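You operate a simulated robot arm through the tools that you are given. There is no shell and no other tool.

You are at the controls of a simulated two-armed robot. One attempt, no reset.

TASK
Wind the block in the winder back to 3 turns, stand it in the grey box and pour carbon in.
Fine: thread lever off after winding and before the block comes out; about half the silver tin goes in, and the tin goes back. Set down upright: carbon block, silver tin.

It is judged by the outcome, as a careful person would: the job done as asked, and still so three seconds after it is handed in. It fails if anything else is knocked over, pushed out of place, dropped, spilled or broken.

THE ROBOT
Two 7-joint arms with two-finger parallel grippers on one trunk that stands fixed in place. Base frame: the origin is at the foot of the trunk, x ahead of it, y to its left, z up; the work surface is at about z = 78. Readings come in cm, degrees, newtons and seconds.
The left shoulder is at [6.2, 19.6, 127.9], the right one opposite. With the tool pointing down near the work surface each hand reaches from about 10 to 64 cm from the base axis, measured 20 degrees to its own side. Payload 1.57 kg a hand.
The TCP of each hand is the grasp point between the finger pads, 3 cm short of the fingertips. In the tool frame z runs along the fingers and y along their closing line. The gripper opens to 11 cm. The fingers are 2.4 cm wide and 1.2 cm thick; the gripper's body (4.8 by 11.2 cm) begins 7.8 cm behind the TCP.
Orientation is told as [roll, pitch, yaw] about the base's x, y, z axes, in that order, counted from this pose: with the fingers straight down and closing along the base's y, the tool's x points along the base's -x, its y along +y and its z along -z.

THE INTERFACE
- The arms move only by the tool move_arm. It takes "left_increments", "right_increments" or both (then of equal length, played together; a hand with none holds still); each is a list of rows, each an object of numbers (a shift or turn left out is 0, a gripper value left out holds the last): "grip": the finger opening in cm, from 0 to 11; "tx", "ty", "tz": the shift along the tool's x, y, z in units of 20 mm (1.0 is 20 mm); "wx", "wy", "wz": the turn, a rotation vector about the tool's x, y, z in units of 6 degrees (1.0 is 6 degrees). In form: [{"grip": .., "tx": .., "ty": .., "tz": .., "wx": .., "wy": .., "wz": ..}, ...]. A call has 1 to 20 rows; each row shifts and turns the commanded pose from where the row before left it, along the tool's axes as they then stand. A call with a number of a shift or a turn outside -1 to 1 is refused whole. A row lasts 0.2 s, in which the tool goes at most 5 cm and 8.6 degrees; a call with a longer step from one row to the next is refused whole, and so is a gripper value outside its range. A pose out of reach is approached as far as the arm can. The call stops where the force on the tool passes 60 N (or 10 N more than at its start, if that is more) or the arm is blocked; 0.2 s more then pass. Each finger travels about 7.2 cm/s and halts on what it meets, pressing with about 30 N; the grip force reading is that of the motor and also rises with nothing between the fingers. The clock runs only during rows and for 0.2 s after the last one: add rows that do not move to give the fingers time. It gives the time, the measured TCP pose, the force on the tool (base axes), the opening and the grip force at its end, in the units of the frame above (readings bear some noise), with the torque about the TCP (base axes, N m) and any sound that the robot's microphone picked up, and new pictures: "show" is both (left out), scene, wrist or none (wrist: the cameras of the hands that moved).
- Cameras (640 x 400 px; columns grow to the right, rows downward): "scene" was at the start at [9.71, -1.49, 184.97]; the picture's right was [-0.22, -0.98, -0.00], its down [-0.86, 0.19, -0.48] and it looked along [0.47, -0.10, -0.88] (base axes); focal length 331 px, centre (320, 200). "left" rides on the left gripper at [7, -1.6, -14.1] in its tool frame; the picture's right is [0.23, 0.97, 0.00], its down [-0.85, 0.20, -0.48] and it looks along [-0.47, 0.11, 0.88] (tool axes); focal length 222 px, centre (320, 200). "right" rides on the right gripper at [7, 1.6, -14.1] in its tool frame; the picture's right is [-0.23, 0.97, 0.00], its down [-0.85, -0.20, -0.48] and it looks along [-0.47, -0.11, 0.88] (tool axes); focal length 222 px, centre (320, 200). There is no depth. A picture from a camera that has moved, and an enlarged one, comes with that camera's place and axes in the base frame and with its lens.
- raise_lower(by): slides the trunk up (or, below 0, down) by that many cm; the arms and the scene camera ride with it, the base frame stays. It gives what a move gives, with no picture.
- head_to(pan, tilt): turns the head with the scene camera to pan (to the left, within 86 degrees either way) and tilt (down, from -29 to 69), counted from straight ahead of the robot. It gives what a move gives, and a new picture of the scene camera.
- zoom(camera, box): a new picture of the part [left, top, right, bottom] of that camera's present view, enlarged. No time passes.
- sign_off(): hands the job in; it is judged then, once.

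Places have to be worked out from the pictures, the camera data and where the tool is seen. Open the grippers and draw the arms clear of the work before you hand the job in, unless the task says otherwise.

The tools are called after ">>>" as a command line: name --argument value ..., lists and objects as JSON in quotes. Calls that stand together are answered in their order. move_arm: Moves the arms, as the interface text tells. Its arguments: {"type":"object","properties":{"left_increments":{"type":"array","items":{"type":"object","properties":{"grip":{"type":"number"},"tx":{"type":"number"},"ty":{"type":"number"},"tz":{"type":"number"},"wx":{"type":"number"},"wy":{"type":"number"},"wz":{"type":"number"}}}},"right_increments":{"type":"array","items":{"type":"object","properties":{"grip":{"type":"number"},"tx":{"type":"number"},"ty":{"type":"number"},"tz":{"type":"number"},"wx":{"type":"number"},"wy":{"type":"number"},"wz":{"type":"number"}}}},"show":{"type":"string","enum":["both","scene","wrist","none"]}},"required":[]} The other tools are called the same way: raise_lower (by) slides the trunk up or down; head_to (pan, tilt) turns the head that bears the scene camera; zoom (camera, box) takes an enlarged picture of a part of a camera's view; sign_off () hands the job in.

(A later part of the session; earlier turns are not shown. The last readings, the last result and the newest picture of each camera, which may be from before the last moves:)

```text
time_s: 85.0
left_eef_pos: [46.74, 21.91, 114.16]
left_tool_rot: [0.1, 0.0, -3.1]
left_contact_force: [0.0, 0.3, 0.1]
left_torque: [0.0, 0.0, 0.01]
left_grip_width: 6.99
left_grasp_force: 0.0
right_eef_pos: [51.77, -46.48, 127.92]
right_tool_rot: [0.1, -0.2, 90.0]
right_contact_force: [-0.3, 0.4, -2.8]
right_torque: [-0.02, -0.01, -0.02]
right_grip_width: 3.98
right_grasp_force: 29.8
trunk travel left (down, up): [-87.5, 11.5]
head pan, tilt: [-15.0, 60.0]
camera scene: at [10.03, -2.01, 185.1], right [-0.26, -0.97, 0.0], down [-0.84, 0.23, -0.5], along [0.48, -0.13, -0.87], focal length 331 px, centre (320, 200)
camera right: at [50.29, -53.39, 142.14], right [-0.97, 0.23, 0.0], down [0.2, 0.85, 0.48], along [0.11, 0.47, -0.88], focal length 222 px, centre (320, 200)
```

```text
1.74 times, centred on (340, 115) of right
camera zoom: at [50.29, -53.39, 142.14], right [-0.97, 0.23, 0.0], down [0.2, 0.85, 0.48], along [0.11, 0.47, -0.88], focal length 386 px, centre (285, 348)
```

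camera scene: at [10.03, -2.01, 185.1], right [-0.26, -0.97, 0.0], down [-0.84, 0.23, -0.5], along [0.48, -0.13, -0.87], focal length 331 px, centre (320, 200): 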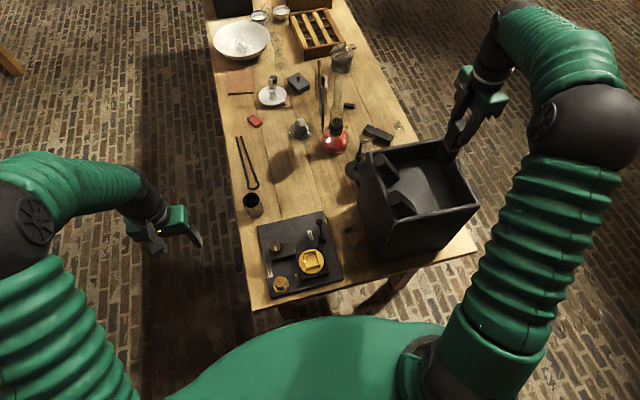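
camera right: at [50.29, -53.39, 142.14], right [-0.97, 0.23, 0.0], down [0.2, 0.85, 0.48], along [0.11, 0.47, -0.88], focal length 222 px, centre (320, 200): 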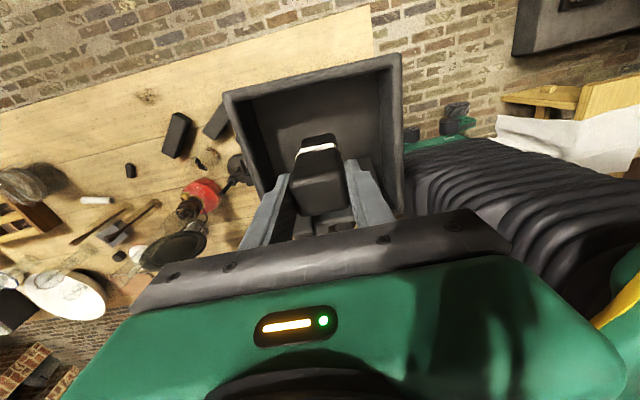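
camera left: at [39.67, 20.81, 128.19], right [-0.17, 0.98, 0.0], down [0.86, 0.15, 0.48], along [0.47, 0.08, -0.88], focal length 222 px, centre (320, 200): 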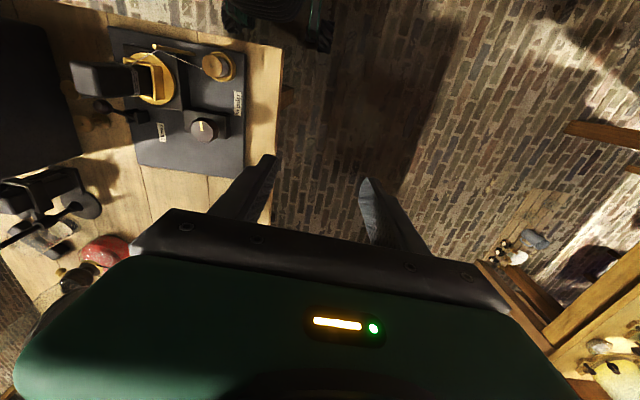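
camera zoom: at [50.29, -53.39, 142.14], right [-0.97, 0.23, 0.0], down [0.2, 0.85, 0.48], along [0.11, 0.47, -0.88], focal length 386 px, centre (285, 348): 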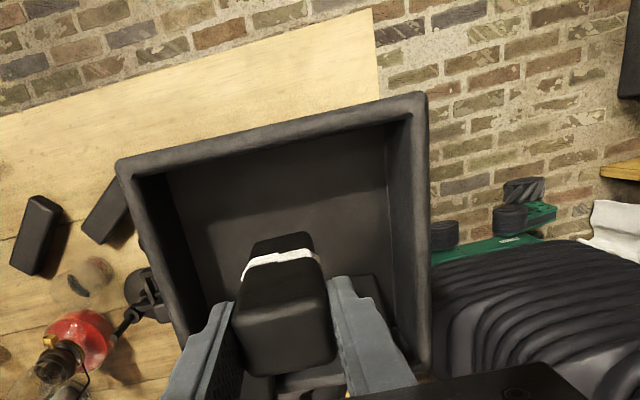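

The block hangs over the free floor area at (51.8, -46.5). I lower to just above the expected floor and check.

>>> move_arm --right_increments '[{"tz": 1}, {"tz": 1}, {"tz": 1}, {"tz": 1}, {"tz": 1}, {"tz": 0.8}, {}]' --show "wrist"

>>> zoom --camera "scene" --box '[370, 110, 490, 230]'

>>> zoom --camera "right" --box '[220, 20, 440, 200]'

```text
time_s: 86.6
left_eef_pos: [46.83, 21.9, 114.1]
left_tool_rot: [0.0, 0.0, -3.2]
left_contact_force: [-1.3, 0.3, -0.1]
left_torque: [0.01, 0.01, -0.03]
left_grip_width: 7.0
left_grasp_force: 0.0
right_eef_pos: [51.65, -46.14, 116.39]
right_tool_rot: [0.0, -0.1, 90.0]
right_contact_force: [0.2, -0.1, -2.6]
right_torque: [-0.03, 0.03, 0.0]
right_grip_width: 4.0
right_grasp_force: 29.6
trunk travel left (down, up): [-87.5, 11.5]
head pan, tilt: [-15.0, 60.0]
camera right: at [50.13, -53.16, 130.57], right [-0.97, 0.23, 0.0], down [0.2, 0.85, 0.48], along [0.11, 0.47, -0.88], focal length 222 px, centre (320, 200)
```

right: 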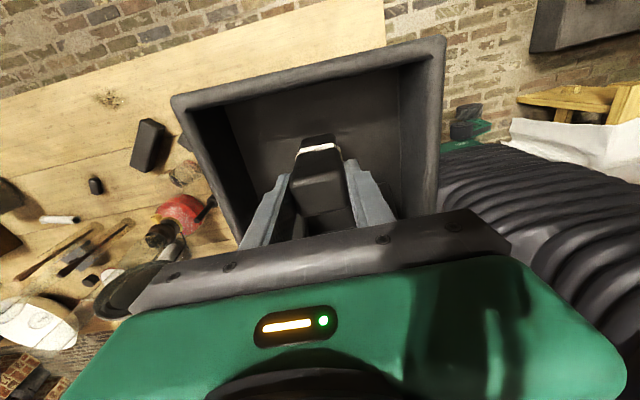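

```text
3.33 times, centred on (430, 170) of scene
camera zoom: at [10.0, -1.93, 185.11], right [-0.26, -0.97, 0.0], down [-0.84, 0.22, -0.5], along [0.48, -0.13, -0.87], focal length 1105 px, centre (-47, 300)
```

zoom: 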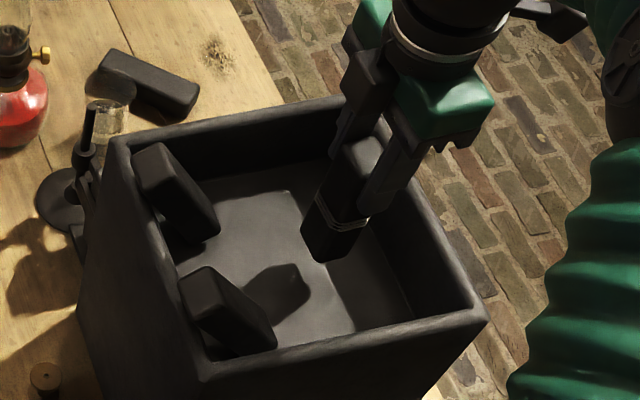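

```text
2.22 times, centred on (330, 110) of right
camera zoom: at [50.13, -53.16, 130.57], right [-0.97, 0.23, 0.0], down [0.2, 0.85, 0.48], along [0.11, 0.47, -0.88], focal length 494 px, centre (298, 400)
```

zoom: 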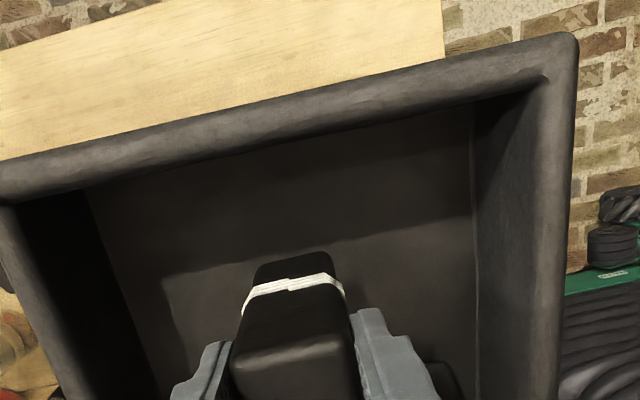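

No contact yet; the shadow suggests the floor is still a few cm lower. I lower in small steps, watching the force.

>>> move_arm --right_increments '[{"tz": 0.25}, {"tz": 0.25}, {"tz": 0.25}, {"tz": 0.25}, {}]' --show "none"

>>> move_arm --right_increments '[{"tz": 0.15}, {"tz": 0.15}, {"tz": 0.15}, {}]' --show "none"

>>> zoom --camera "scene" --box '[370, 110, 490, 230]'

```text
time_s: 87.8
left_eef_pos: [46.92, 21.82, 114.12]
left_tool_rot: [0.1, 0.0, -3.1]
left_contact_force: [0.1, -0.1, 0.6]
left_torque: [-0.01, 0.02, 0.0]
left_grip_width: 7.0
left_grasp_force: 0.0
right_eef_pos: [51.77, -46.2, 114.44]
right_tool_rot: [0.0, -0.1, 90.1]
right_contact_force: [0.2, 0.7, -1.9]
right_torque: [0.0, 0.02, -0.01]
right_grip_width: 3.97
right_grasp_force: 30.2
trunk travel left (down, up): [-87.5, 11.5]
head pan, tilt: [-15.0, 60.0]
```

```text
time_s: 88.8
left_eef_pos: [46.79, 21.92, 114.14]
left_tool_rot: [0.1, -0.1, -3.3]
left_contact_force: [-0.5, 0.2, -0.2]
left_torque: [-0.04, 0.0, 0.01]
left_grip_width: 7.02
left_grasp_force: 0.0
right_eef_pos: [51.64, -46.21, 113.7]
right_tool_rot: [0.0, -0.1, 90.0]
right_contact_force: [0.0, 0.1, -2.4]
right_torque: [0.03, -0.03, 0.0]
right_grip_width: 3.99
right_grasp_force: 29.7
trunk travel left (down, up): [-87.5, 11.5]
head pan, tilt: [-15.0, 60.0]
```

```text
3.33 times, centred on (430, 170) of scene
camera zoom: at [10.0, -1.92, 185.11], right [-0.26, -0.97, 0.0], down [-0.84, 0.22, -0.5], along [0.48, -0.13, -0.87], focal length 1105 px, centre (-47, 300)
```

zoom: 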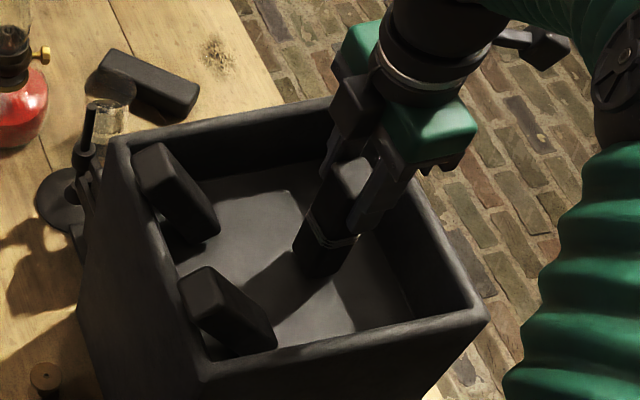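

The shadow now nearly meets the block; I continue in 2 mm steps.

>>> move_arm --right_increments '[{"tz": 0.1}, {"tz": 0.1}, {"tz": 0.1}, {}]' --show "none"

>>> zoom --camera "scene" --box '[405, 150, 455, 210]'

```text
time_s: 89.8
left_eef_pos: [46.82, 21.86, 114.18]
left_tool_rot: [0.1, 0.0, -3.1]
left_contact_force: [0.2, -0.3, 0.4]
left_torque: [0.0, 0.01, 0.02]
left_grip_width: 7.0
left_grasp_force: 0.0
right_eef_pos: [51.69, -46.19, 112.89]
right_tool_rot: [0.2, -0.1, 90.0]
right_contact_force: [-0.5, 1.1, -2.3]
right_torque: [-0.01, -0.01, 0.01]
right_grip_width: 3.97
right_grasp_force: 29.9
trunk travel left (down, up): [-87.5, 11.5]
head pan, tilt: [-15.0, 60.0]
```

```text
6.67 times, centred on (430, 180) of scene
camera zoom: at [10.02, -1.92, 185.11], right [-0.26, -0.97, 0.0], down [-0.84, 0.22, -0.5], along [0.48, -0.13, -0.87], focal length 2210 px, centre (-413, 333)
```

zoom: 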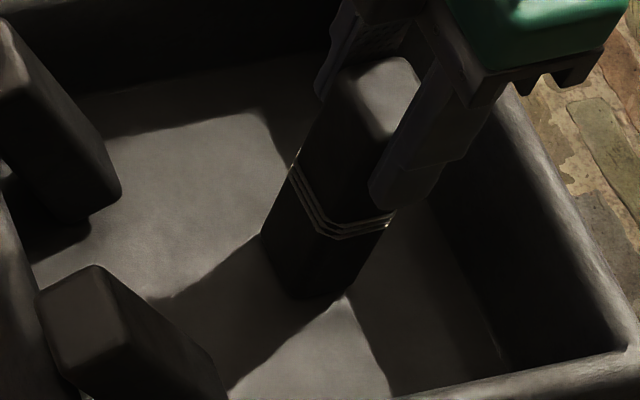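

Very near the floor; a few more 2 mm steps.

>>> move_arm --right_increments '[{"tz": 0.1}, {"tz": 0.1}, {}]' --show "none"

>>> move_arm --right_increments '[{"tz": 0.1}, {"tz": 0.1}, {}]' --show "none"

>>> zoom --camera "scene" --box '[405, 150, 455, 210]'

```text
time_s: 90.6
left_eef_pos: [46.56, 22.03, 114.27]
left_tool_rot: [0.0, -0.1, -3.2]
left_contact_force: [-0.6, -0.7, 0.6]
left_torque: [-0.01, 0.0, -0.01]
left_grip_width: 7.02
left_grasp_force: 0.0
right_eef_pos: [51.58, -46.28, 113.11]
right_tool_rot: [-0.2, 0.2, 89.9]
right_contact_force: [0.5, -3.5, 20.3]
right_torque: [-0.28, 0.45, 0.03]
right_grip_width: 3.99
right_grasp_force: 29.9
trunk travel left (down, up): [-87.5, 11.5]
head pan, tilt: [-15.0, 60.0]
```

```text
time_s: 91.4
left_eef_pos: [46.6, 22.1, 114.22]
left_tool_rot: [-0.1, -0.1, -3.1]
left_contact_force: [-0.3, -0.9, 1.0]
left_torque: [0.0, 0.0, 0.0]
left_grip_width: 7.0
left_grasp_force: 0.0
right_eef_pos: [51.64, -46.03, 112.52]
right_tool_rot: [-0.2, 0.0, 90.1]
right_contact_force: [2.4, -2.3, 26.0]
right_torque: [-0.07, 0.15, 0.02]
right_grip_width: 3.97
right_grasp_force: 29.6
trunk travel left (down, up): [-87.5, 11.5]
head pan, tilt: [-15.0, 60.0]
```

```text
6.67 times, centred on (430, 180) of scene
camera zoom: at [9.46, -1.46, 185.16], right [-0.26, -0.97, 0.0], down [-0.84, 0.22, -0.5], along [0.48, -0.13, -0.87], focal length 2210 px, centre (-413, 333)
```

zoom: 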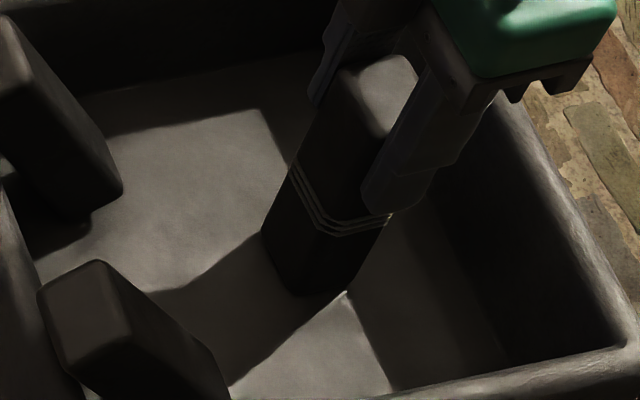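

The block is on the floor (20–26 N). I relieve the pressure slightly, then open the gripper gently.

>>> move_arm --right_increments '[{"tz": -0.1}, {"tz": -0.1}, {}, {}]' --show "none"

>>> move_arm --right_increments '[{"grip": 4.2}, {}, {"grip": 5}, {}, {"grip": 6.5}, {}, {}]' --show "wrist"

>>> zoom --camera "scene" --box '[390, 130, 470, 210]'

```text
time_s: 92.4
left_eef_pos: [46.82, 21.81, 114.12]
left_tool_rot: [0.1, 0.0, -3.1]
left_contact_force: [0.6, -0.5, -0.4]
left_torque: [0.0, -0.01, -0.02]
left_grip_width: 6.98
left_grasp_force: 0.1
right_eef_pos: [51.84, -46.15, 112.47]
right_tool_rot: [0.1, -0.2, 90.1]
right_contact_force: [0.3, -0.4, -3.3]
right_torque: [0.02, 0.0, -0.02]
right_grip_width: 3.96
right_grasp_force: 30.0
trunk travel left (down, up): [-87.5, 11.5]
head pan, tilt: [-15.0, 60.0]
```

```text
time_s: 94.0
left_eef_pos: [46.78, 21.98, 114.17]
left_tool_rot: [0.0, 0.1, -3.2]
left_contact_force: [0.3, 0.2, 0.7]
left_torque: [0.02, 0.01, -0.01]
left_grip_width: 7.0
left_grasp_force: 0.0
right_eef_pos: [51.86, -46.28, 112.63]
right_tool_rot: [0.0, -0.2, 90.0]
right_contact_force: [1.0, 0.9, -0.4]
right_torque: [0.02, 0.02, 0.01]
right_grip_width: 6.54
right_grasp_force: 0.2
trunk travel left (down, up): [-87.5, 11.5]
head pan, tilt: [-15.0, 60.0]
camera right: at [50.32, -53.2, 126.84], right [-0.97, 0.23, 0.0], down [0.2, 0.85, 0.48], along [0.11, 0.47, -0.88], focal length 222 px, centre (320, 200)
```

right: 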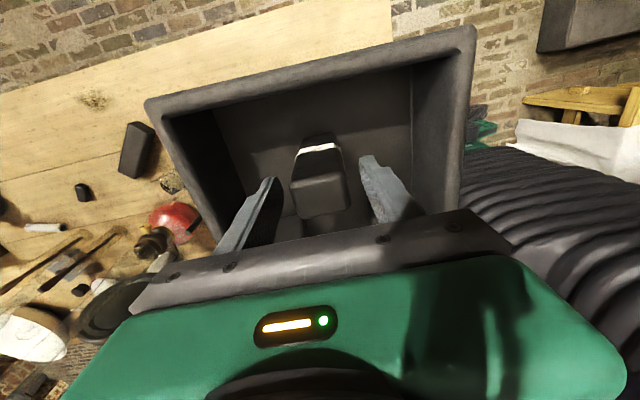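

```text
5.00 times, centred on (430, 170) of scene
camera zoom: at [9.96, -1.87, 185.11], right [-0.26, -0.97, 0.0], down [-0.84, 0.22, -0.5], along [0.48, -0.13, -0.87], focal length 1657 px, centre (-230, 350)
```

zoom: 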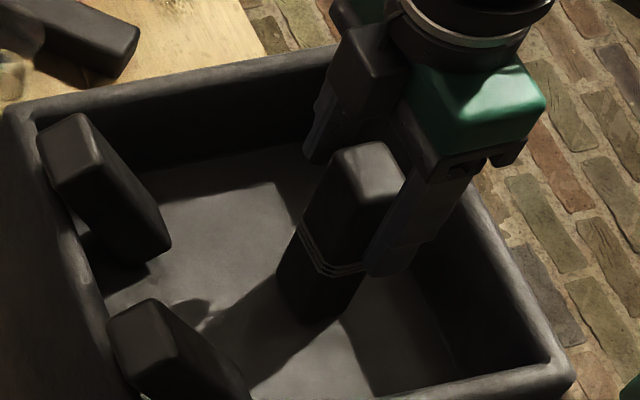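

The block stands upright on its own. I lift the right hand straight up and park it back to the right, clear of the box.

>>> move_arm --right_increments '[{"tz": -0.3}, {"tz": -0.5}, {"tz": -1}, {"tz": -1}, {"tz": -1}, {"tz": -1}, {"tz": -1}, {"tz": -1}, {"tz": -1}, {"tz": -1}, {"tz": -1}, {"tz": -1}, {"tz": -1}, {"tx": 0.8, "ty": 1}, {"tx": 0.8, "ty": 1}, {"tx": 0.8, "ty": 1}, {"tx": 0.8, "ty": 1}, {"tx": 0.8, "ty": 1}, {"tx": 0.8, "ty": 1}, {"ty": 1}]'

>>> zoom --camera "scene" --box '[350, 110, 490, 250]'

>>> zoom --camera "scene" --box '[225, 175, 285, 225]'

```text
time_s: 98.2
left_eef_pos: [46.78, 21.91, 114.12]
left_tool_rot: [0.1, 0.0, -3.3]
left_contact_force: [-0.7, 0.1, 0.0]
left_torque: [0.02, 0.02, 0.02]
left_grip_width: 7.0
left_grasp_force: 0.2
right_eef_pos: [37.8, -55.76, 136.19]
right_tool_rot: [0.1, 0.0, 90.0]
right_contact_force: [-0.6, 0.6, -0.6]
right_torque: [-0.01, 0.0, -0.01]
right_grip_width: 6.52
right_grasp_force: 0.1
trunk travel left (down, up): [-87.5, 11.5]
head pan, tilt: [-15.0, 60.0]
camera scene: at [9.72, -1.94, 185.12], right [-0.26, -0.97, 0.0], down [-0.84, 0.22, -0.5], along [0.48, -0.13, -0.87], focal length 331 px, centre (320, 200)
camera right: at [36.26, -62.86, 150.41], right [-0.97, 0.23, 0.0], down [0.2, 0.85, 0.48], along [0.11, 0.47, -0.88], focal length 222 px, centre (320, 200)
```

scene: 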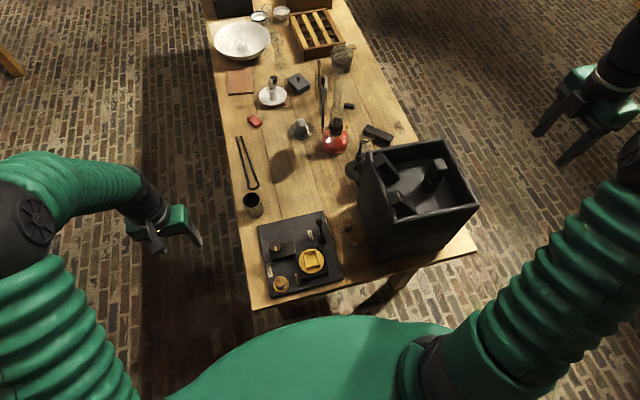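
right: 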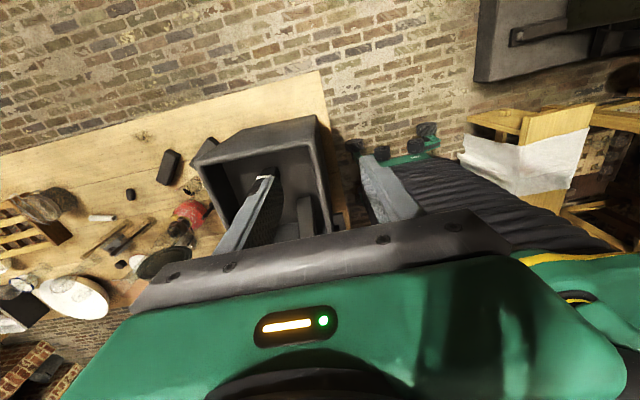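

```text
2.86 times, centred on (420, 180) of scene
camera zoom: at [9.72, -1.94, 185.12], right [-0.26, -0.97, 0.0], down [-0.84, 0.22, -0.5], along [0.48, -0.13, -0.87], focal length 947 px, centre (34, 257)
```

zoom: 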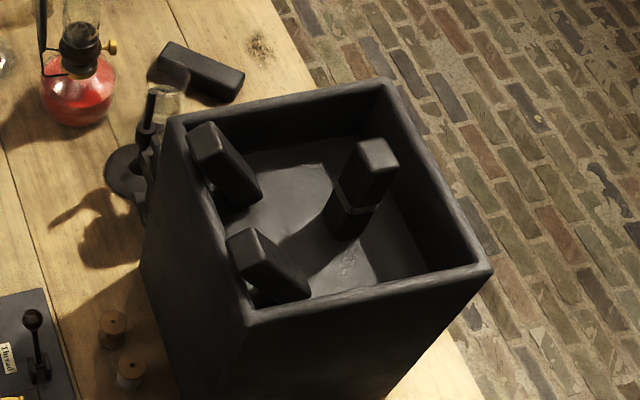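

```text
8.00 times, centred on (255, 200) of scene
camera zoom: at [9.72, -1.94, 185.12], right [-0.26, -0.97, 0.0], down [-0.84, 0.22, -0.5], along [0.48, -0.13, -0.87], focal length 2652 px, centre (840, 200)
```

zoom: 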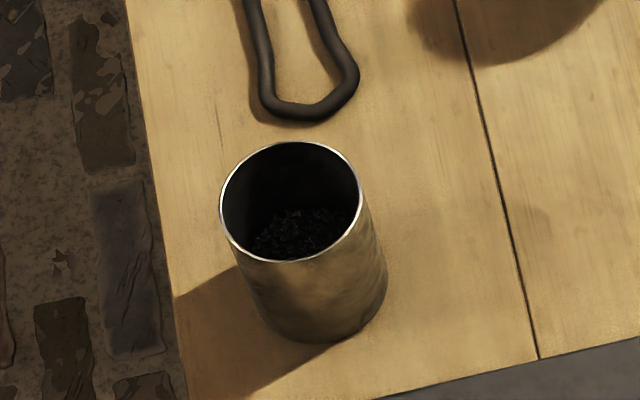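

The block stands well in the box. Tin measured at (70.9, 6.2), 6.1 cm diameter, rim z≈86.3, filled about 2.5–3 cm deep. I'll use the left arm with a 45° forward tilt; first I lower the trunk 10 cm for reach.

>>> raise_lower --by -10

>>> move_arm --left_increments '[{"grip": 9, "tz": -1, "tx": -0.7, "ty": -0.7}, {"tz": -1, "tx": -0.7, "ty": -0.7}, {"tx": -0.7, "ty": -0.7}, {"tx": -0.7, "ty": -0.7}, {"tx": -0.7, "ty": -0.7}, {"tx": -0.7, "ty": -0.7}, {"tx": -0.7, "ty": -0.7}, {"tx": -0.7, "ty": -0.7}, {"wz": 0.9}, {"wz": 0.4}, {"wy": -1}, {"wy": -1}, {"wy": -1}, {"wy": -1}, {"wy": -1}, {"wy": -1}, {"wy": -1}, {"wy": -0.5}, {}]'

```text
time_s: 99.5
left_eef_pos: [46.78, 21.8, 104.18]
left_tool_rot: [0.0, -0.1, -3.3]
left_contact_force: [-0.3, 0.0, -0.2]
left_torque: [0.03, -0.01, 0.03]
left_grip_width: 7.01
left_grasp_force: 0.0
right_eef_pos: [37.95, -55.76, 126.21]
right_tool_rot: [0.0, -0.1, 89.9]
right_contact_force: [0.2, 0.8, -0.1]
right_torque: [-0.01, -0.01, -0.02]
right_grip_width: 6.49
right_grasp_force: 0.0
trunk travel left (down, up): [-77.5, 21.5]
head pan, tilt: [-15.0, 60.0]
```

```text
time_s: 103.5
left_eef_pos: [57.43, 10.11, 108.19]
left_tool_rot: [0.0, -45.0, -11.1]
left_contact_force: [0.1, 0.2, 0.5]
left_torque: [0.02, -0.01, 0.0]
left_grip_width: 8.99
left_grasp_force: 0.0
right_eef_pos: [37.86, -55.91, 126.21]
right_tool_rot: [0.0, -0.1, 90.0]
right_contact_force: [-0.5, 0.4, -0.5]
right_torque: [-0.03, 0.01, -0.02]
right_grip_width: 6.51
right_grasp_force: 0.1
trunk travel left (down, up): [-77.5, 21.5]
head pan, tilt: [-15.0, 60.0]
camera scene: at [9.84, -1.95, 175.12], right [-0.26, -0.97, 0.0], down [-0.84, 0.22, -0.5], along [0.48, -0.13, -0.87], focal length 331 px, centre (320, 200)
camera left: at [42.41, 11.37, 113.13], right [0.03, 0.99, -0.16], down [0.3, 0.14, 0.94], along [0.95, -0.07, -0.29], focal length 222 px, centre (320, 200)
```

scene: 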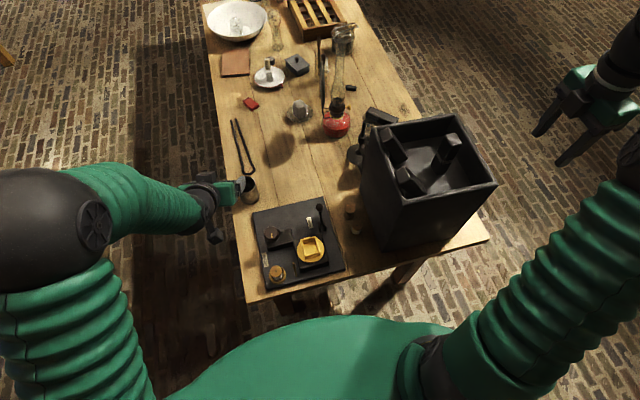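
left: 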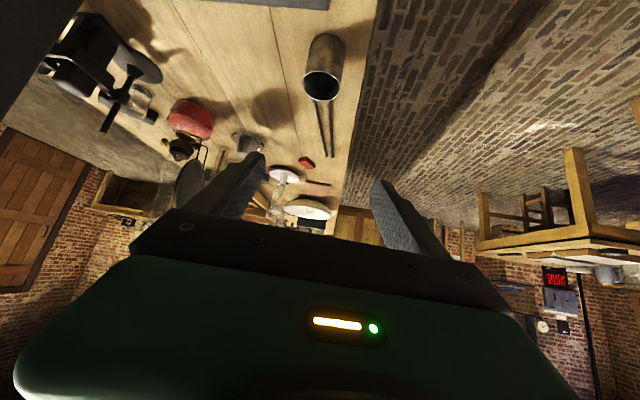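

Tilted pose reached. I move to a pre-grasp about 12 cm back along the tool axis from the tin.

>>> move_arm --left_increments '[{"tz": 0.8, "tx": 0.4, "ty": -0.07}, {"tz": 0.8, "tx": 0.4, "ty": -0.07}, {"tz": 0.8, "tx": 0.4, "ty": -0.07}, {"tz": 0.8, "tx": 0.4, "ty": -0.07}, {"tz": 0.8, "tx": 0.4, "ty": -0.07}, {"tz": 0.8, "tx": 0.4, "ty": -0.06}, {"tz": 0.8, "tx": 0.4, "ty": -0.06}, {"tz": 0.8, "tx": 0.4, "ty": -0.06}, {"tz": 0.8, "tx": 0.4, "ty": -0.06}, {"tz": 0.6, "tx": 0.4, "ty": -0.06}, {}]'

>>> zoom --camera "left" --box '[240, 60, 400, 180]'

>>> zoom --camera "scene" --box '[200, 150, 320, 270]'

```text
time_s: 105.9
left_eef_pos: [62.24, 7.7, 91.39]
left_tool_rot: [0.1, -45.0, -11.0]
left_contact_force: [-0.2, -1.0, -0.1]
left_torque: [0.0, 0.04, 0.0]
left_grip_width: 8.99
left_grasp_force: 0.1
right_eef_pos: [37.83, -55.81, 126.23]
right_tool_rot: [0.0, 0.0, 89.9]
right_contact_force: [-0.3, -0.8, 0.6]
right_torque: [-0.01, -0.03, -0.02]
right_grip_width: 6.48
right_grasp_force: 0.0
trunk travel left (down, up): [-77.5, 21.5]
head pan, tilt: [-15.0, 60.0]
camera scene: at [9.87, -1.97, 175.11], right [-0.26, -0.97, 0.0], down [-0.84, 0.23, -0.5], along [0.48, -0.13, -0.87], focal length 331 px, centre (320, 200)
camera left: at [47.27, 8.98, 96.35], right [0.03, 0.99, -0.16], down [0.3, 0.14, 0.94], along [0.95, -0.07, -0.29], focal length 222 px, centre (320, 200)
```

scene: 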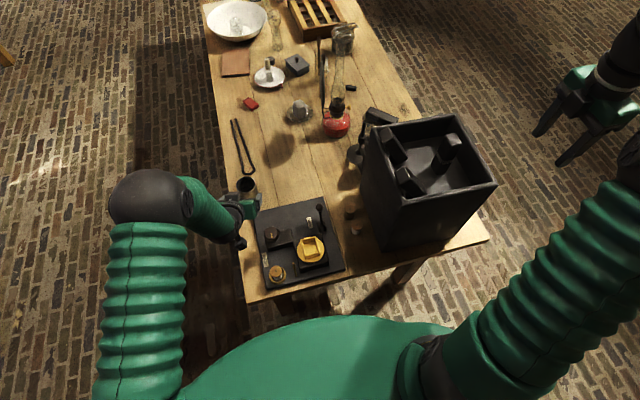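
left: 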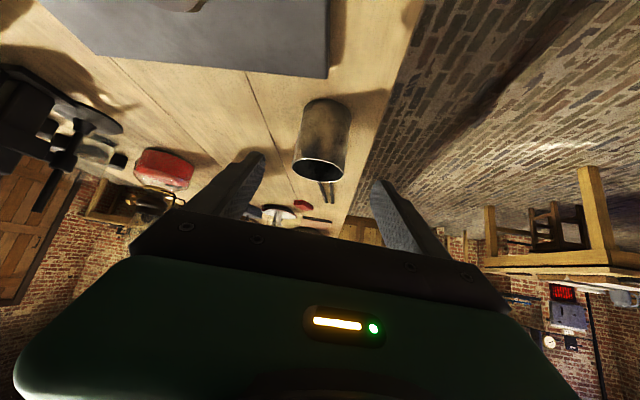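

```text
3.33 times, centred on (320, 120) of left
camera zoom: at [47.27, 8.98, 96.35], right [0.03, 0.99, -0.16], down [0.3, 0.14, 0.94], along [0.95, -0.07, -0.29], focal length 740 px, centre (320, 467)
```

zoom: 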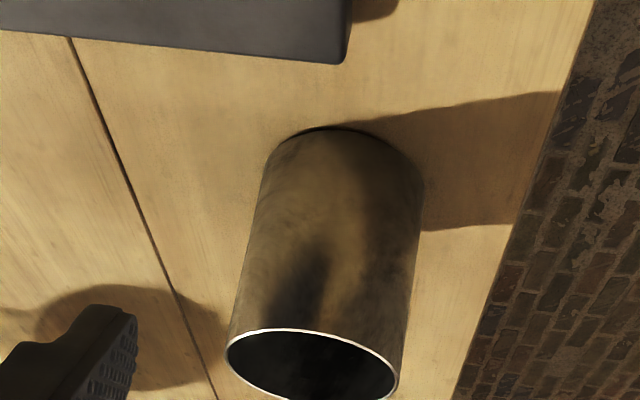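

```text
3.33 times, centred on (260, 210) of scene
camera zoom: at [9.87, -1.97, 175.11], right [-0.26, -0.97, 0.0], down [-0.84, 0.23, -0.5], along [0.48, -0.13, -0.87], focal length 1105 px, centre (520, 167)
```

zoom: 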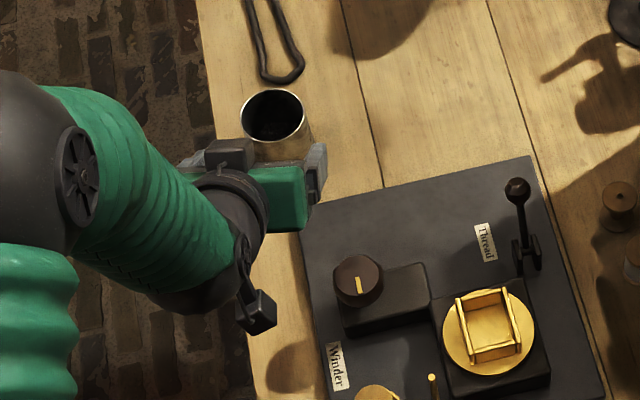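

Aligned within ~3 mm. I advance 12 cm along the tool axis and close on the tin.

>>> move_arm --left_increments '[{"tz": 0.8, "tx": -0.12, "ty": 0.1}, {"tz": 0.8}, {"tz": 0.8}, {"tz": 0.8}, {"tz": 0.8}, {"tz": 0.8}, {"tz": 0.8}, {"tz": 0.45}, {}]' --show "wrist"

>>> zoom --camera "scene" --box '[200, 150, 300, 250]'

```text
time_s: 107.9
left_eef_pos: [71.11, 6.27, 83.04]
left_tool_rot: [0.2, -45.0, -11.0]
left_contact_force: [-0.6, 0.7, -0.8]
left_torque: [0.01, 0.02, 0.05]
left_grip_width: 9.02
left_grasp_force: 0.1
right_eef_pos: [37.94, -55.8, 126.17]
right_tool_rot: [0.0, -0.2, 89.9]
right_contact_force: [0.3, 0.6, 0.3]
right_torque: [0.02, 0.01, 0.0]
right_grip_width: 6.49
right_grasp_force: 0.0
trunk travel left (down, up): [-77.5, 21.5]
head pan, tilt: [-15.0, 60.0]
camera left: at [55.99, 7.45, 87.94], right [0.03, 0.99, -0.16], down [0.3, 0.14, 0.94], along [0.95, -0.07, -0.29], focal length 222 px, centre (320, 200)
```

left: 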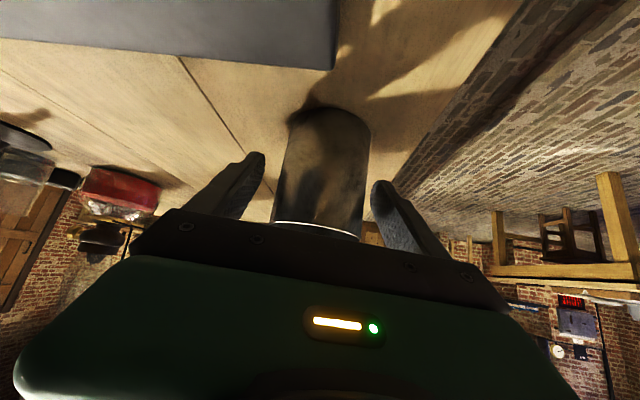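

```text
4.00 times, centred on (250, 200) of scene
camera zoom: at [9.89, -1.98, 175.11], right [-0.26, -0.97, 0.0], down [-0.84, 0.23, -0.5], along [0.48, -0.13, -0.87], focal length 1326 px, centre (600, 200)
```

zoom: 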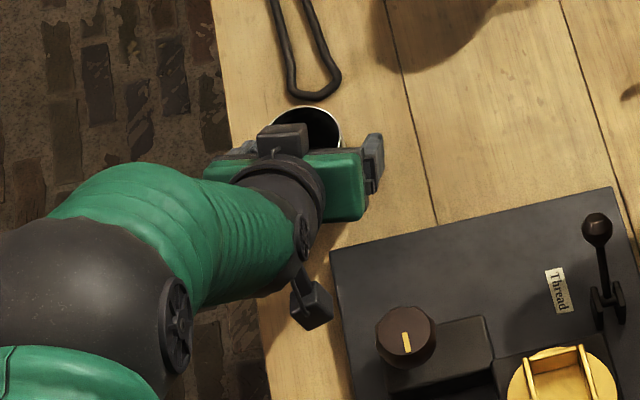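

The tin is between the fingers. I close gently.

>>> move_arm --left_increments '[{"grip": 7}, {"grip": 5.5}, {}, {}, {}]' --show "wrist"

```text
time_s: 109.1
left_eef_pos: [71.0, 6.19, 83.04]
left_tool_rot: [0.2, -45.0, -10.9]
left_contact_force: [-0.8, 0.0, 0.2]
left_torque: [-0.04, -0.04, 0.02]
left_grip_width: 6.07
left_grasp_force: 30.0
right_eef_pos: [37.95, -55.85, 126.18]
right_tool_rot: [0.0, -0.1, 90.0]
right_contact_force: [0.6, 0.1, 0.2]
right_torque: [-0.01, -0.04, -0.04]
right_grip_width: 6.5
right_grasp_force: 0.1
trunk travel left (down, up): [-77.5, 21.5]
head pan, tilt: [-15.0, 60.0]
camera left: at [56.0, 7.45, 87.93], right [0.03, 0.99, -0.16], down [0.3, 0.14, 0.94], along [0.95, -0.07, -0.29], focal length 222 px, centre (320, 200)
```

left: 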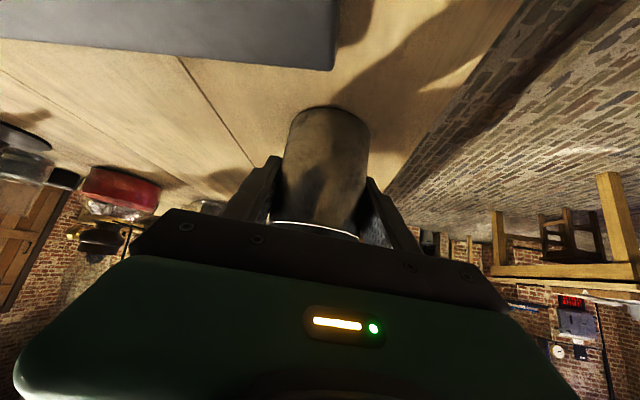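

Gripped (6.07 cm, 30 N). But to reach the box with the left arm while keeping the tin upright I want a flatter tool angle, so I reopen around the standing tin and re-angle the hand (about 62° tilt, azimuth -20°).

>>> move_arm --left_increments '[{"grip": 9}, {}, {}, {"wx": 0.53, "wz": 0.53}, {"wx": 0.53, "wz": 0.53}, {"wy": -0.7}, {"wy": -0.7}, {"wy": -0.7}, {"wy": -0.73}, {}, {}]'

>>> zoom --camera "scene" --box '[190, 140, 310, 260]'

```text
time_s: 111.5
left_eef_pos: [71.05, 6.29, 83.04]
left_tool_rot: [0.2, -62.0, -20.1]
left_contact_force: [-0.3, 0.1, -0.4]
left_torque: [0.0, -0.01, -0.01]
left_grip_width: 8.99
left_grasp_force: 0.0
right_eef_pos: [37.9, -55.84, 126.25]
right_tool_rot: [0.0, 0.1, 89.9]
right_contact_force: [0.4, 0.2, -0.1]
right_torque: [0.02, -0.01, 0.02]
right_grip_width: 6.48
right_grasp_force: 0.1
trunk travel left (down, up): [-77.5, 21.5]
head pan, tilt: [-15.0, 60.0]
camera scene: at [9.92, -1.95, 175.11], right [-0.26, -0.97, 0.0], down [-0.84, 0.22, -0.5], along [0.48, -0.13, -0.87], focal length 331 px, centre (320, 200)
camera left: at [55.56, 10.11, 83.45], right [0.23, 0.95, -0.2], down [0.05, 0.19, 0.98], along [0.97, -0.24, 0.0], focal length 222 px, centre (320, 200)
```

scene: 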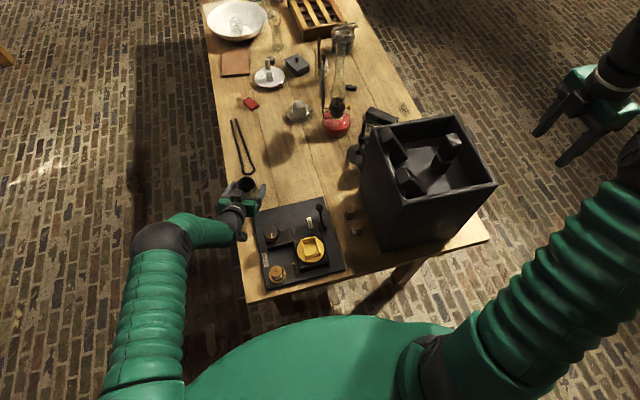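
left: 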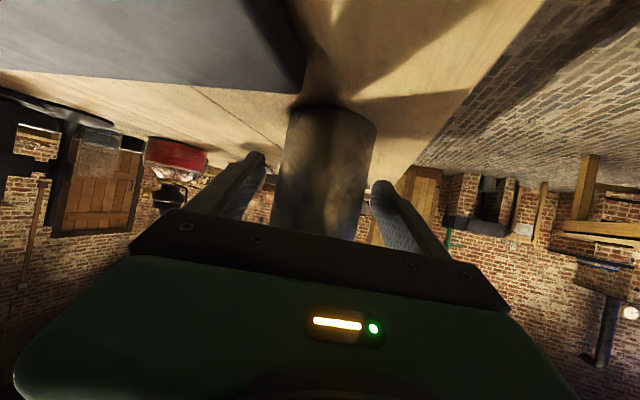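

```text
3.33 times, centred on (250, 200) of scene
camera zoom: at [9.92, -1.95, 175.11], right [-0.26, -0.97, 0.0], down [-0.84, 0.22, -0.5], along [0.48, -0.13, -0.87], focal length 1105 px, centre (553, 200)
```

zoom: 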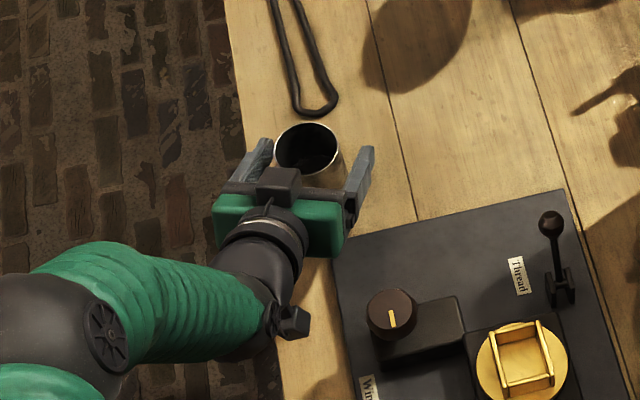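

Hand re-angled without contact. Close and lift slightly to test, keeping the tin upright.

>>> move_arm --left_increments '[{"grip": 7}, {"grip": 5.5}, {}, {}, {}]' --show "none"

>>> move_arm --left_increments '[{"tx": -0.3, "tz": -0.16}, {"tx": -0.5, "tz": -0.26}, {"tx": -0.88, "tz": -0.47}, {"tx": -0.88, "tz": -0.47}, {"tx": -0.88, "tz": -0.47}, {}]'

>>> zoom --camera "scene" --box '[200, 150, 290, 220]'

```text
time_s: 112.7
left_eef_pos: [71.03, 6.23, 83.01]
left_tool_rot: [0.2, -62.0, -20.1]
left_contact_force: [0.9, -1.1, 0.0]
left_torque: [-0.07, 0.01, -0.01]
left_grip_width: 6.12
left_grasp_force: 30.0
right_eef_pos: [37.92, -55.77, 126.16]
right_tool_rot: [0.0, -0.1, 90.0]
right_contact_force: [0.1, -0.1, -0.2]
right_torque: [0.0, 0.03, -0.02]
right_grip_width: 6.49
right_grasp_force: 0.0
trunk travel left (down, up): [-77.5, 21.5]
head pan, tilt: [-15.0, 60.0]
```

```text
time_s: 114.1
left_eef_pos: [71.11, 6.43, 90.74]
left_tool_rot: [0.1, -61.9, -20.0]
left_contact_force: [0.2, -0.9, -1.5]
left_torque: [-0.01, -0.01, -0.02]
left_grip_width: 6.1
left_grasp_force: 30.0
right_eef_pos: [37.97, -55.7, 126.3]
right_tool_rot: [-0.1, -0.1, 90.0]
right_contact_force: [0.7, -0.3, 0.1]
right_torque: [-0.01, -0.03, 0.02]
right_grip_width: 6.5
right_grasp_force: 0.0
trunk travel left (down, up): [-77.5, 21.5]
head pan, tilt: [-15.0, 60.0]
camera scene: at [9.96, -1.94, 175.11], right [-0.26, -0.97, 0.0], down [-0.84, 0.22, -0.5], along [0.48, -0.13, -0.87], focal length 331 px, centre (320, 200)
camera left: at [55.75, 10.28, 91.23], right [0.23, 0.95, -0.2], down [0.05, 0.19, 0.98], along [0.97, -0.24, 0.0], focal length 222 px, centre (320, 200)
```

scene: 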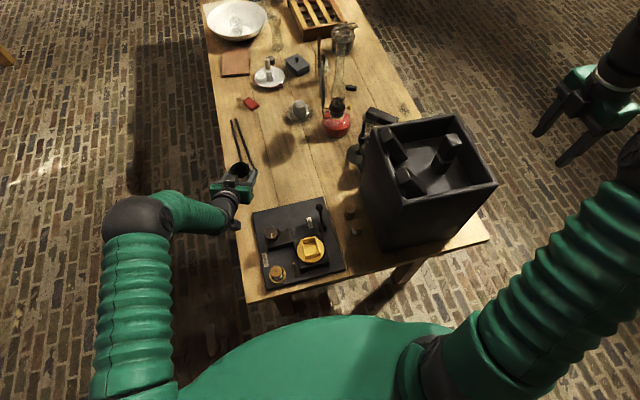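
left: 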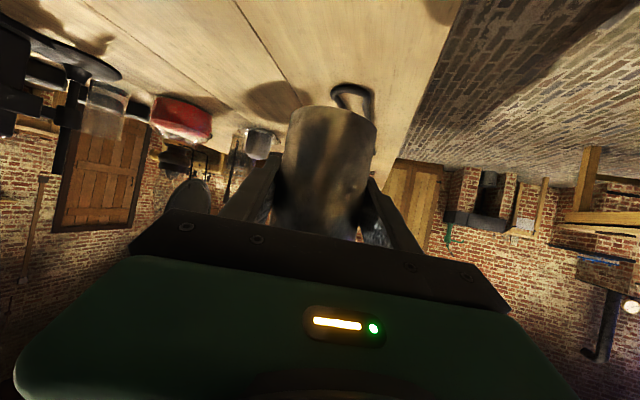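

```text
5.71 times, centred on (245, 185) of scene
camera zoom: at [9.96, -1.94, 175.11], right [-0.26, -0.97, 0.0], down [-0.84, 0.22, -0.5], along [0.48, -0.13, -0.87], focal length 1894 px, centre (749, 286)
```

zoom: 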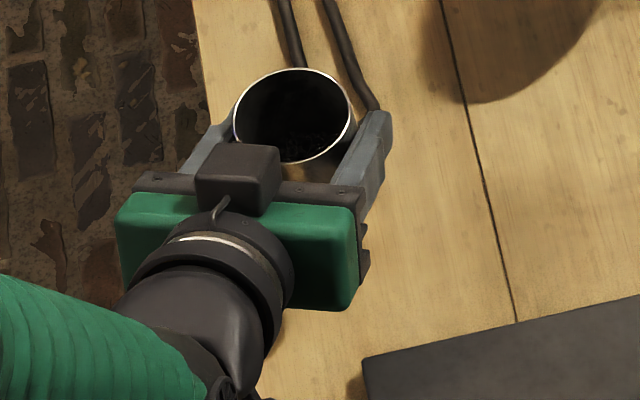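

Tin lifted upright. I raise it to z≈122 while drawing it back toward x≈55.

>>> move_arm --left_increments '[{"tx": -0.663, "ty": -0.172, "tz": -0.884}, {"tx": -0.663, "ty": -0.172, "tz": -0.884}, {"tx": -0.663, "ty": -0.172, "tz": -0.884}, {"tx": -0.663, "ty": -0.172, "tz": -0.884}, {"tx": -0.663, "ty": -0.172, "tz": -0.884}, {"tx": -0.663, "ty": -0.172, "tz": -0.884}, {"tx": -0.663, "ty": -0.172, "tz": -0.884}, {"tx": -0.663, "ty": -0.172, "tz": -0.884}, {"tx": -0.663, "ty": -0.172, "tz": -0.884}, {"tx": -0.663, "ty": -0.172, "tz": -0.884}, {"tx": -0.663, "ty": -0.172, "tz": -0.884}, {"tx": -0.663, "ty": -0.172, "tz": -0.884}, {"tx": -0.663, "ty": -0.172, "tz": -0.884}, {"tx": -0.663, "ty": -0.172, "tz": -0.884}, {"tx": -0.663, "ty": -0.172, "tz": -0.884}, {"tx": -0.663, "ty": -0.172, "tz": -0.884}, {}]' --show "scene"

>>> zoom --camera "scene" --box '[180, 150, 340, 290]'

```text
time_s: 117.7
left_eef_pos: [54.96, 6.31, 122.91]
left_tool_rot: [0.1, -61.9, -20.2]
left_contact_force: [0.7, -0.2, -0.2]
left_torque: [-0.01, 0.0, 0.0]
left_grip_width: 6.11
left_grasp_force: 30.3
right_eef_pos: [38.08, -55.77, 126.12]
right_tool_rot: [0.0, -0.1, 90.0]
right_contact_force: [-0.2, -0.1, -0.7]
right_torque: [0.0, 0.0, 0.01]
right_grip_width: 6.51
right_grasp_force: 0.0
trunk travel left (down, up): [-77.5, 21.5]
head pan, tilt: [-15.0, 60.0]
camera scene: at [9.82, -1.93, 175.11], right [-0.26, -0.97, 0.0], down [-0.84, 0.22, -0.5], along [0.48, -0.13, -0.87], focal length 331 px, centre (320, 200)
```

scene: 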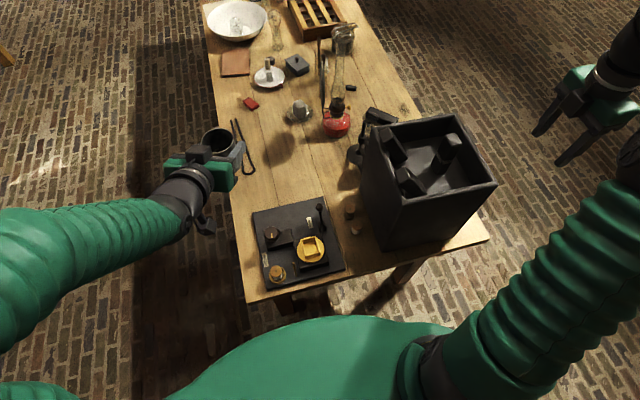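

```text
2.86 times, centred on (260, 220) of scene
camera zoom: at [9.82, -1.93, 175.11], right [-0.26, -0.97, 0.0], down [-0.84, 0.22, -0.5], along [0.48, -0.13, -0.87], focal length 947 px, centre (491, 143)
```

zoom: 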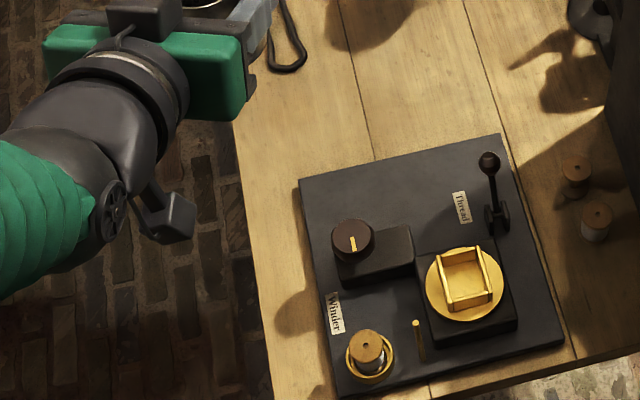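

I record the tin's fill, then swing the hand's azimuth to about -58° in place.

>>> zoom --camera "scene" --box '[190, 115, 260, 175]'

>>> move_arm --left_increments '[{"wx": 0.7, "wz": 0.371}, {"wx": 0.7, "wz": 0.371}, {"wx": 0.7, "wz": 0.371}, {"wx": 0.7, "wz": 0.371}, {"wx": 0.7, "wz": 0.371}, {"wx": 0.7, "wz": 0.371}, {"wx": 0.7, "wz": 0.371}, {"wx": 0.7, "wz": 0.371}, {}]' --show "scene"

```text
6.67 times, centred on (225, 145) of scene
camera zoom: at [9.82, -1.93, 175.11], right [-0.26, -0.97, 0.0], down [-0.84, 0.22, -0.5], along [0.48, -0.13, -0.87], focal length 2210 px, centre (953, 567)
```

zoom: 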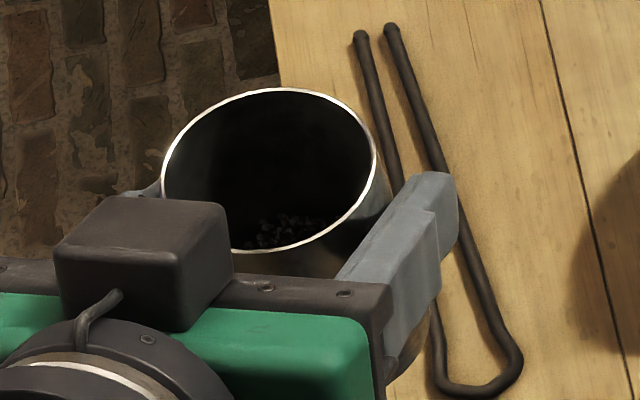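

```text
time_s: 119.7
left_eef_pos: [55.02, 6.36, 122.79]
left_tool_rot: [0.0, -61.9, -58.0]
left_contact_force: [1.4, -0.8, -1.1]
left_torque: [0.01, 0.02, -0.01]
left_grip_width: 6.1
left_grasp_force: 30.1
right_eef_pos: [37.94, -55.82, 126.25]
right_tool_rot: [0.0, -0.1, 90.0]
right_contact_force: [-0.4, -0.7, 0.2]
right_torque: [0.02, 0.02, -0.01]
right_grip_width: 6.51
right_grasp_force: 0.0
trunk travel left (down, up): [-77.5, 21.5]
head pan, tilt: [-15.0, 60.0]
camera scene: at [9.84, -1.86, 175.12], right [-0.26, -0.97, 0.0], down [-0.84, 0.22, -0.5], along [0.48, -0.13, -0.87], focal length 331 px, centre (320, 200)
```

scene: 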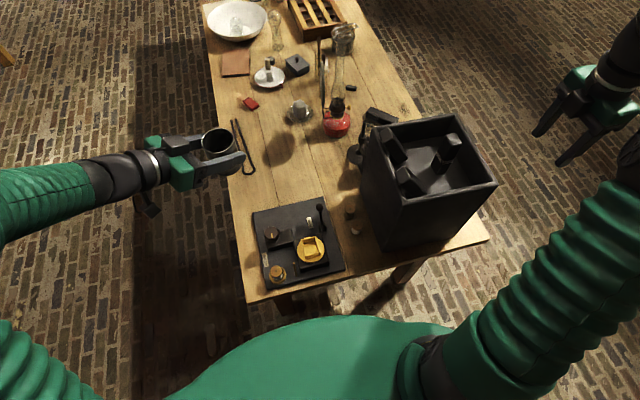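

Tin upright, azimuth -58°. I raise the trunk 12 cm for reach margin, then carry the tin high across to above the box.

>>> raise_lower --by 12

>>> move_arm --left_increments '[{"tx": -0.25, "ty": -0.37, "tz": 0.47}, {"tx": -0.504, "ty": -0.738, "tz": 0.95}, {"tx": -0.504, "ty": -0.738, "tz": 0.95}, {"tx": -0.504, "ty": -0.738, "tz": 0.95}, {"tx": -0.504, "ty": -0.738, "tz": 0.95}, {"tx": -0.504, "ty": -0.738, "tz": 0.95}, {"tx": -0.504, "ty": -0.738, "tz": 0.95}, {"tx": -0.504, "ty": -0.738, "tz": 0.95}, {"tx": -0.504, "ty": -0.738, "tz": 0.95}, {"tx": -0.504, "ty": -0.738, "tz": 0.95}, {"tx": -0.504, "ty": -0.738, "tz": 0.95}, {"tx": -0.504, "ty": -0.738, "tz": 0.95}, {"tx": -0.504, "ty": -0.738, "tz": 0.95}, {"tx": -0.504, "ty": -0.738, "tz": 0.95}, {"tx": -0.504, "ty": -0.738, "tz": 0.95}, {}]'

```text
time_s: 121.2
left_eef_pos: [54.99, 6.31, 134.87]
left_tool_rot: [-0.1, -61.8, -58.0]
left_contact_force: [-0.2, -0.1, -1.2]
left_torque: [-0.03, -0.02, 0.0]
left_grip_width: 6.13
left_grasp_force: 30.0
right_eef_pos: [37.92, -55.81, 138.2]
right_tool_rot: [0.0, -0.1, 90.0]
right_contact_force: [-0.3, 0.9, 0.4]
right_torque: [0.01, 0.01, -0.02]
right_grip_width: 6.49
right_grasp_force: 0.1
trunk travel left (down, up): [-89.5, 9.5]
head pan, tilt: [-15.0, 60.0]
```

```text
time_s: 124.6
left_eef_pos: [53.54, -31.39, 134.87]
left_tool_rot: [0.1, -61.9, -58.0]
left_contact_force: [0.4, 0.4, -0.4]
left_torque: [0.0, -0.02, -0.02]
left_grip_width: 6.13
left_grasp_force: 30.4
right_eef_pos: [37.95, -55.94, 138.24]
right_tool_rot: [-0.1, -0.2, 90.1]
right_contact_force: [0.0, 0.2, 0.6]
right_torque: [0.01, -0.01, 0.01]
right_grip_width: 6.5
right_grasp_force: 0.0
trunk travel left (down, up): [-89.5, 9.5]
head pan, tilt: [-15.0, 60.0]
camera scene: at [9.9, -2.27, 187.11], right [-0.26, -0.97, 0.0], down [-0.84, 0.23, -0.5], along [0.48, -0.13, -0.87], focal length 331 px, centre (320, 200)
camera left: at [43.77, -18.93, 135.21], right [0.77, 0.61, -0.2], down [0.16, 0.12, 0.98], along [0.62, -0.79, 0.0], focal length 222 px, centre (320, 200)
```

scene: 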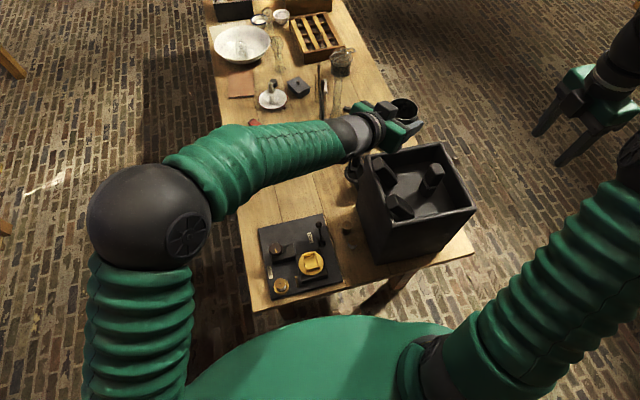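
left: 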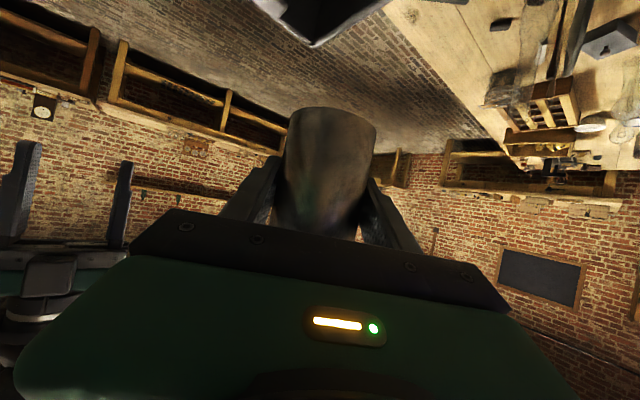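

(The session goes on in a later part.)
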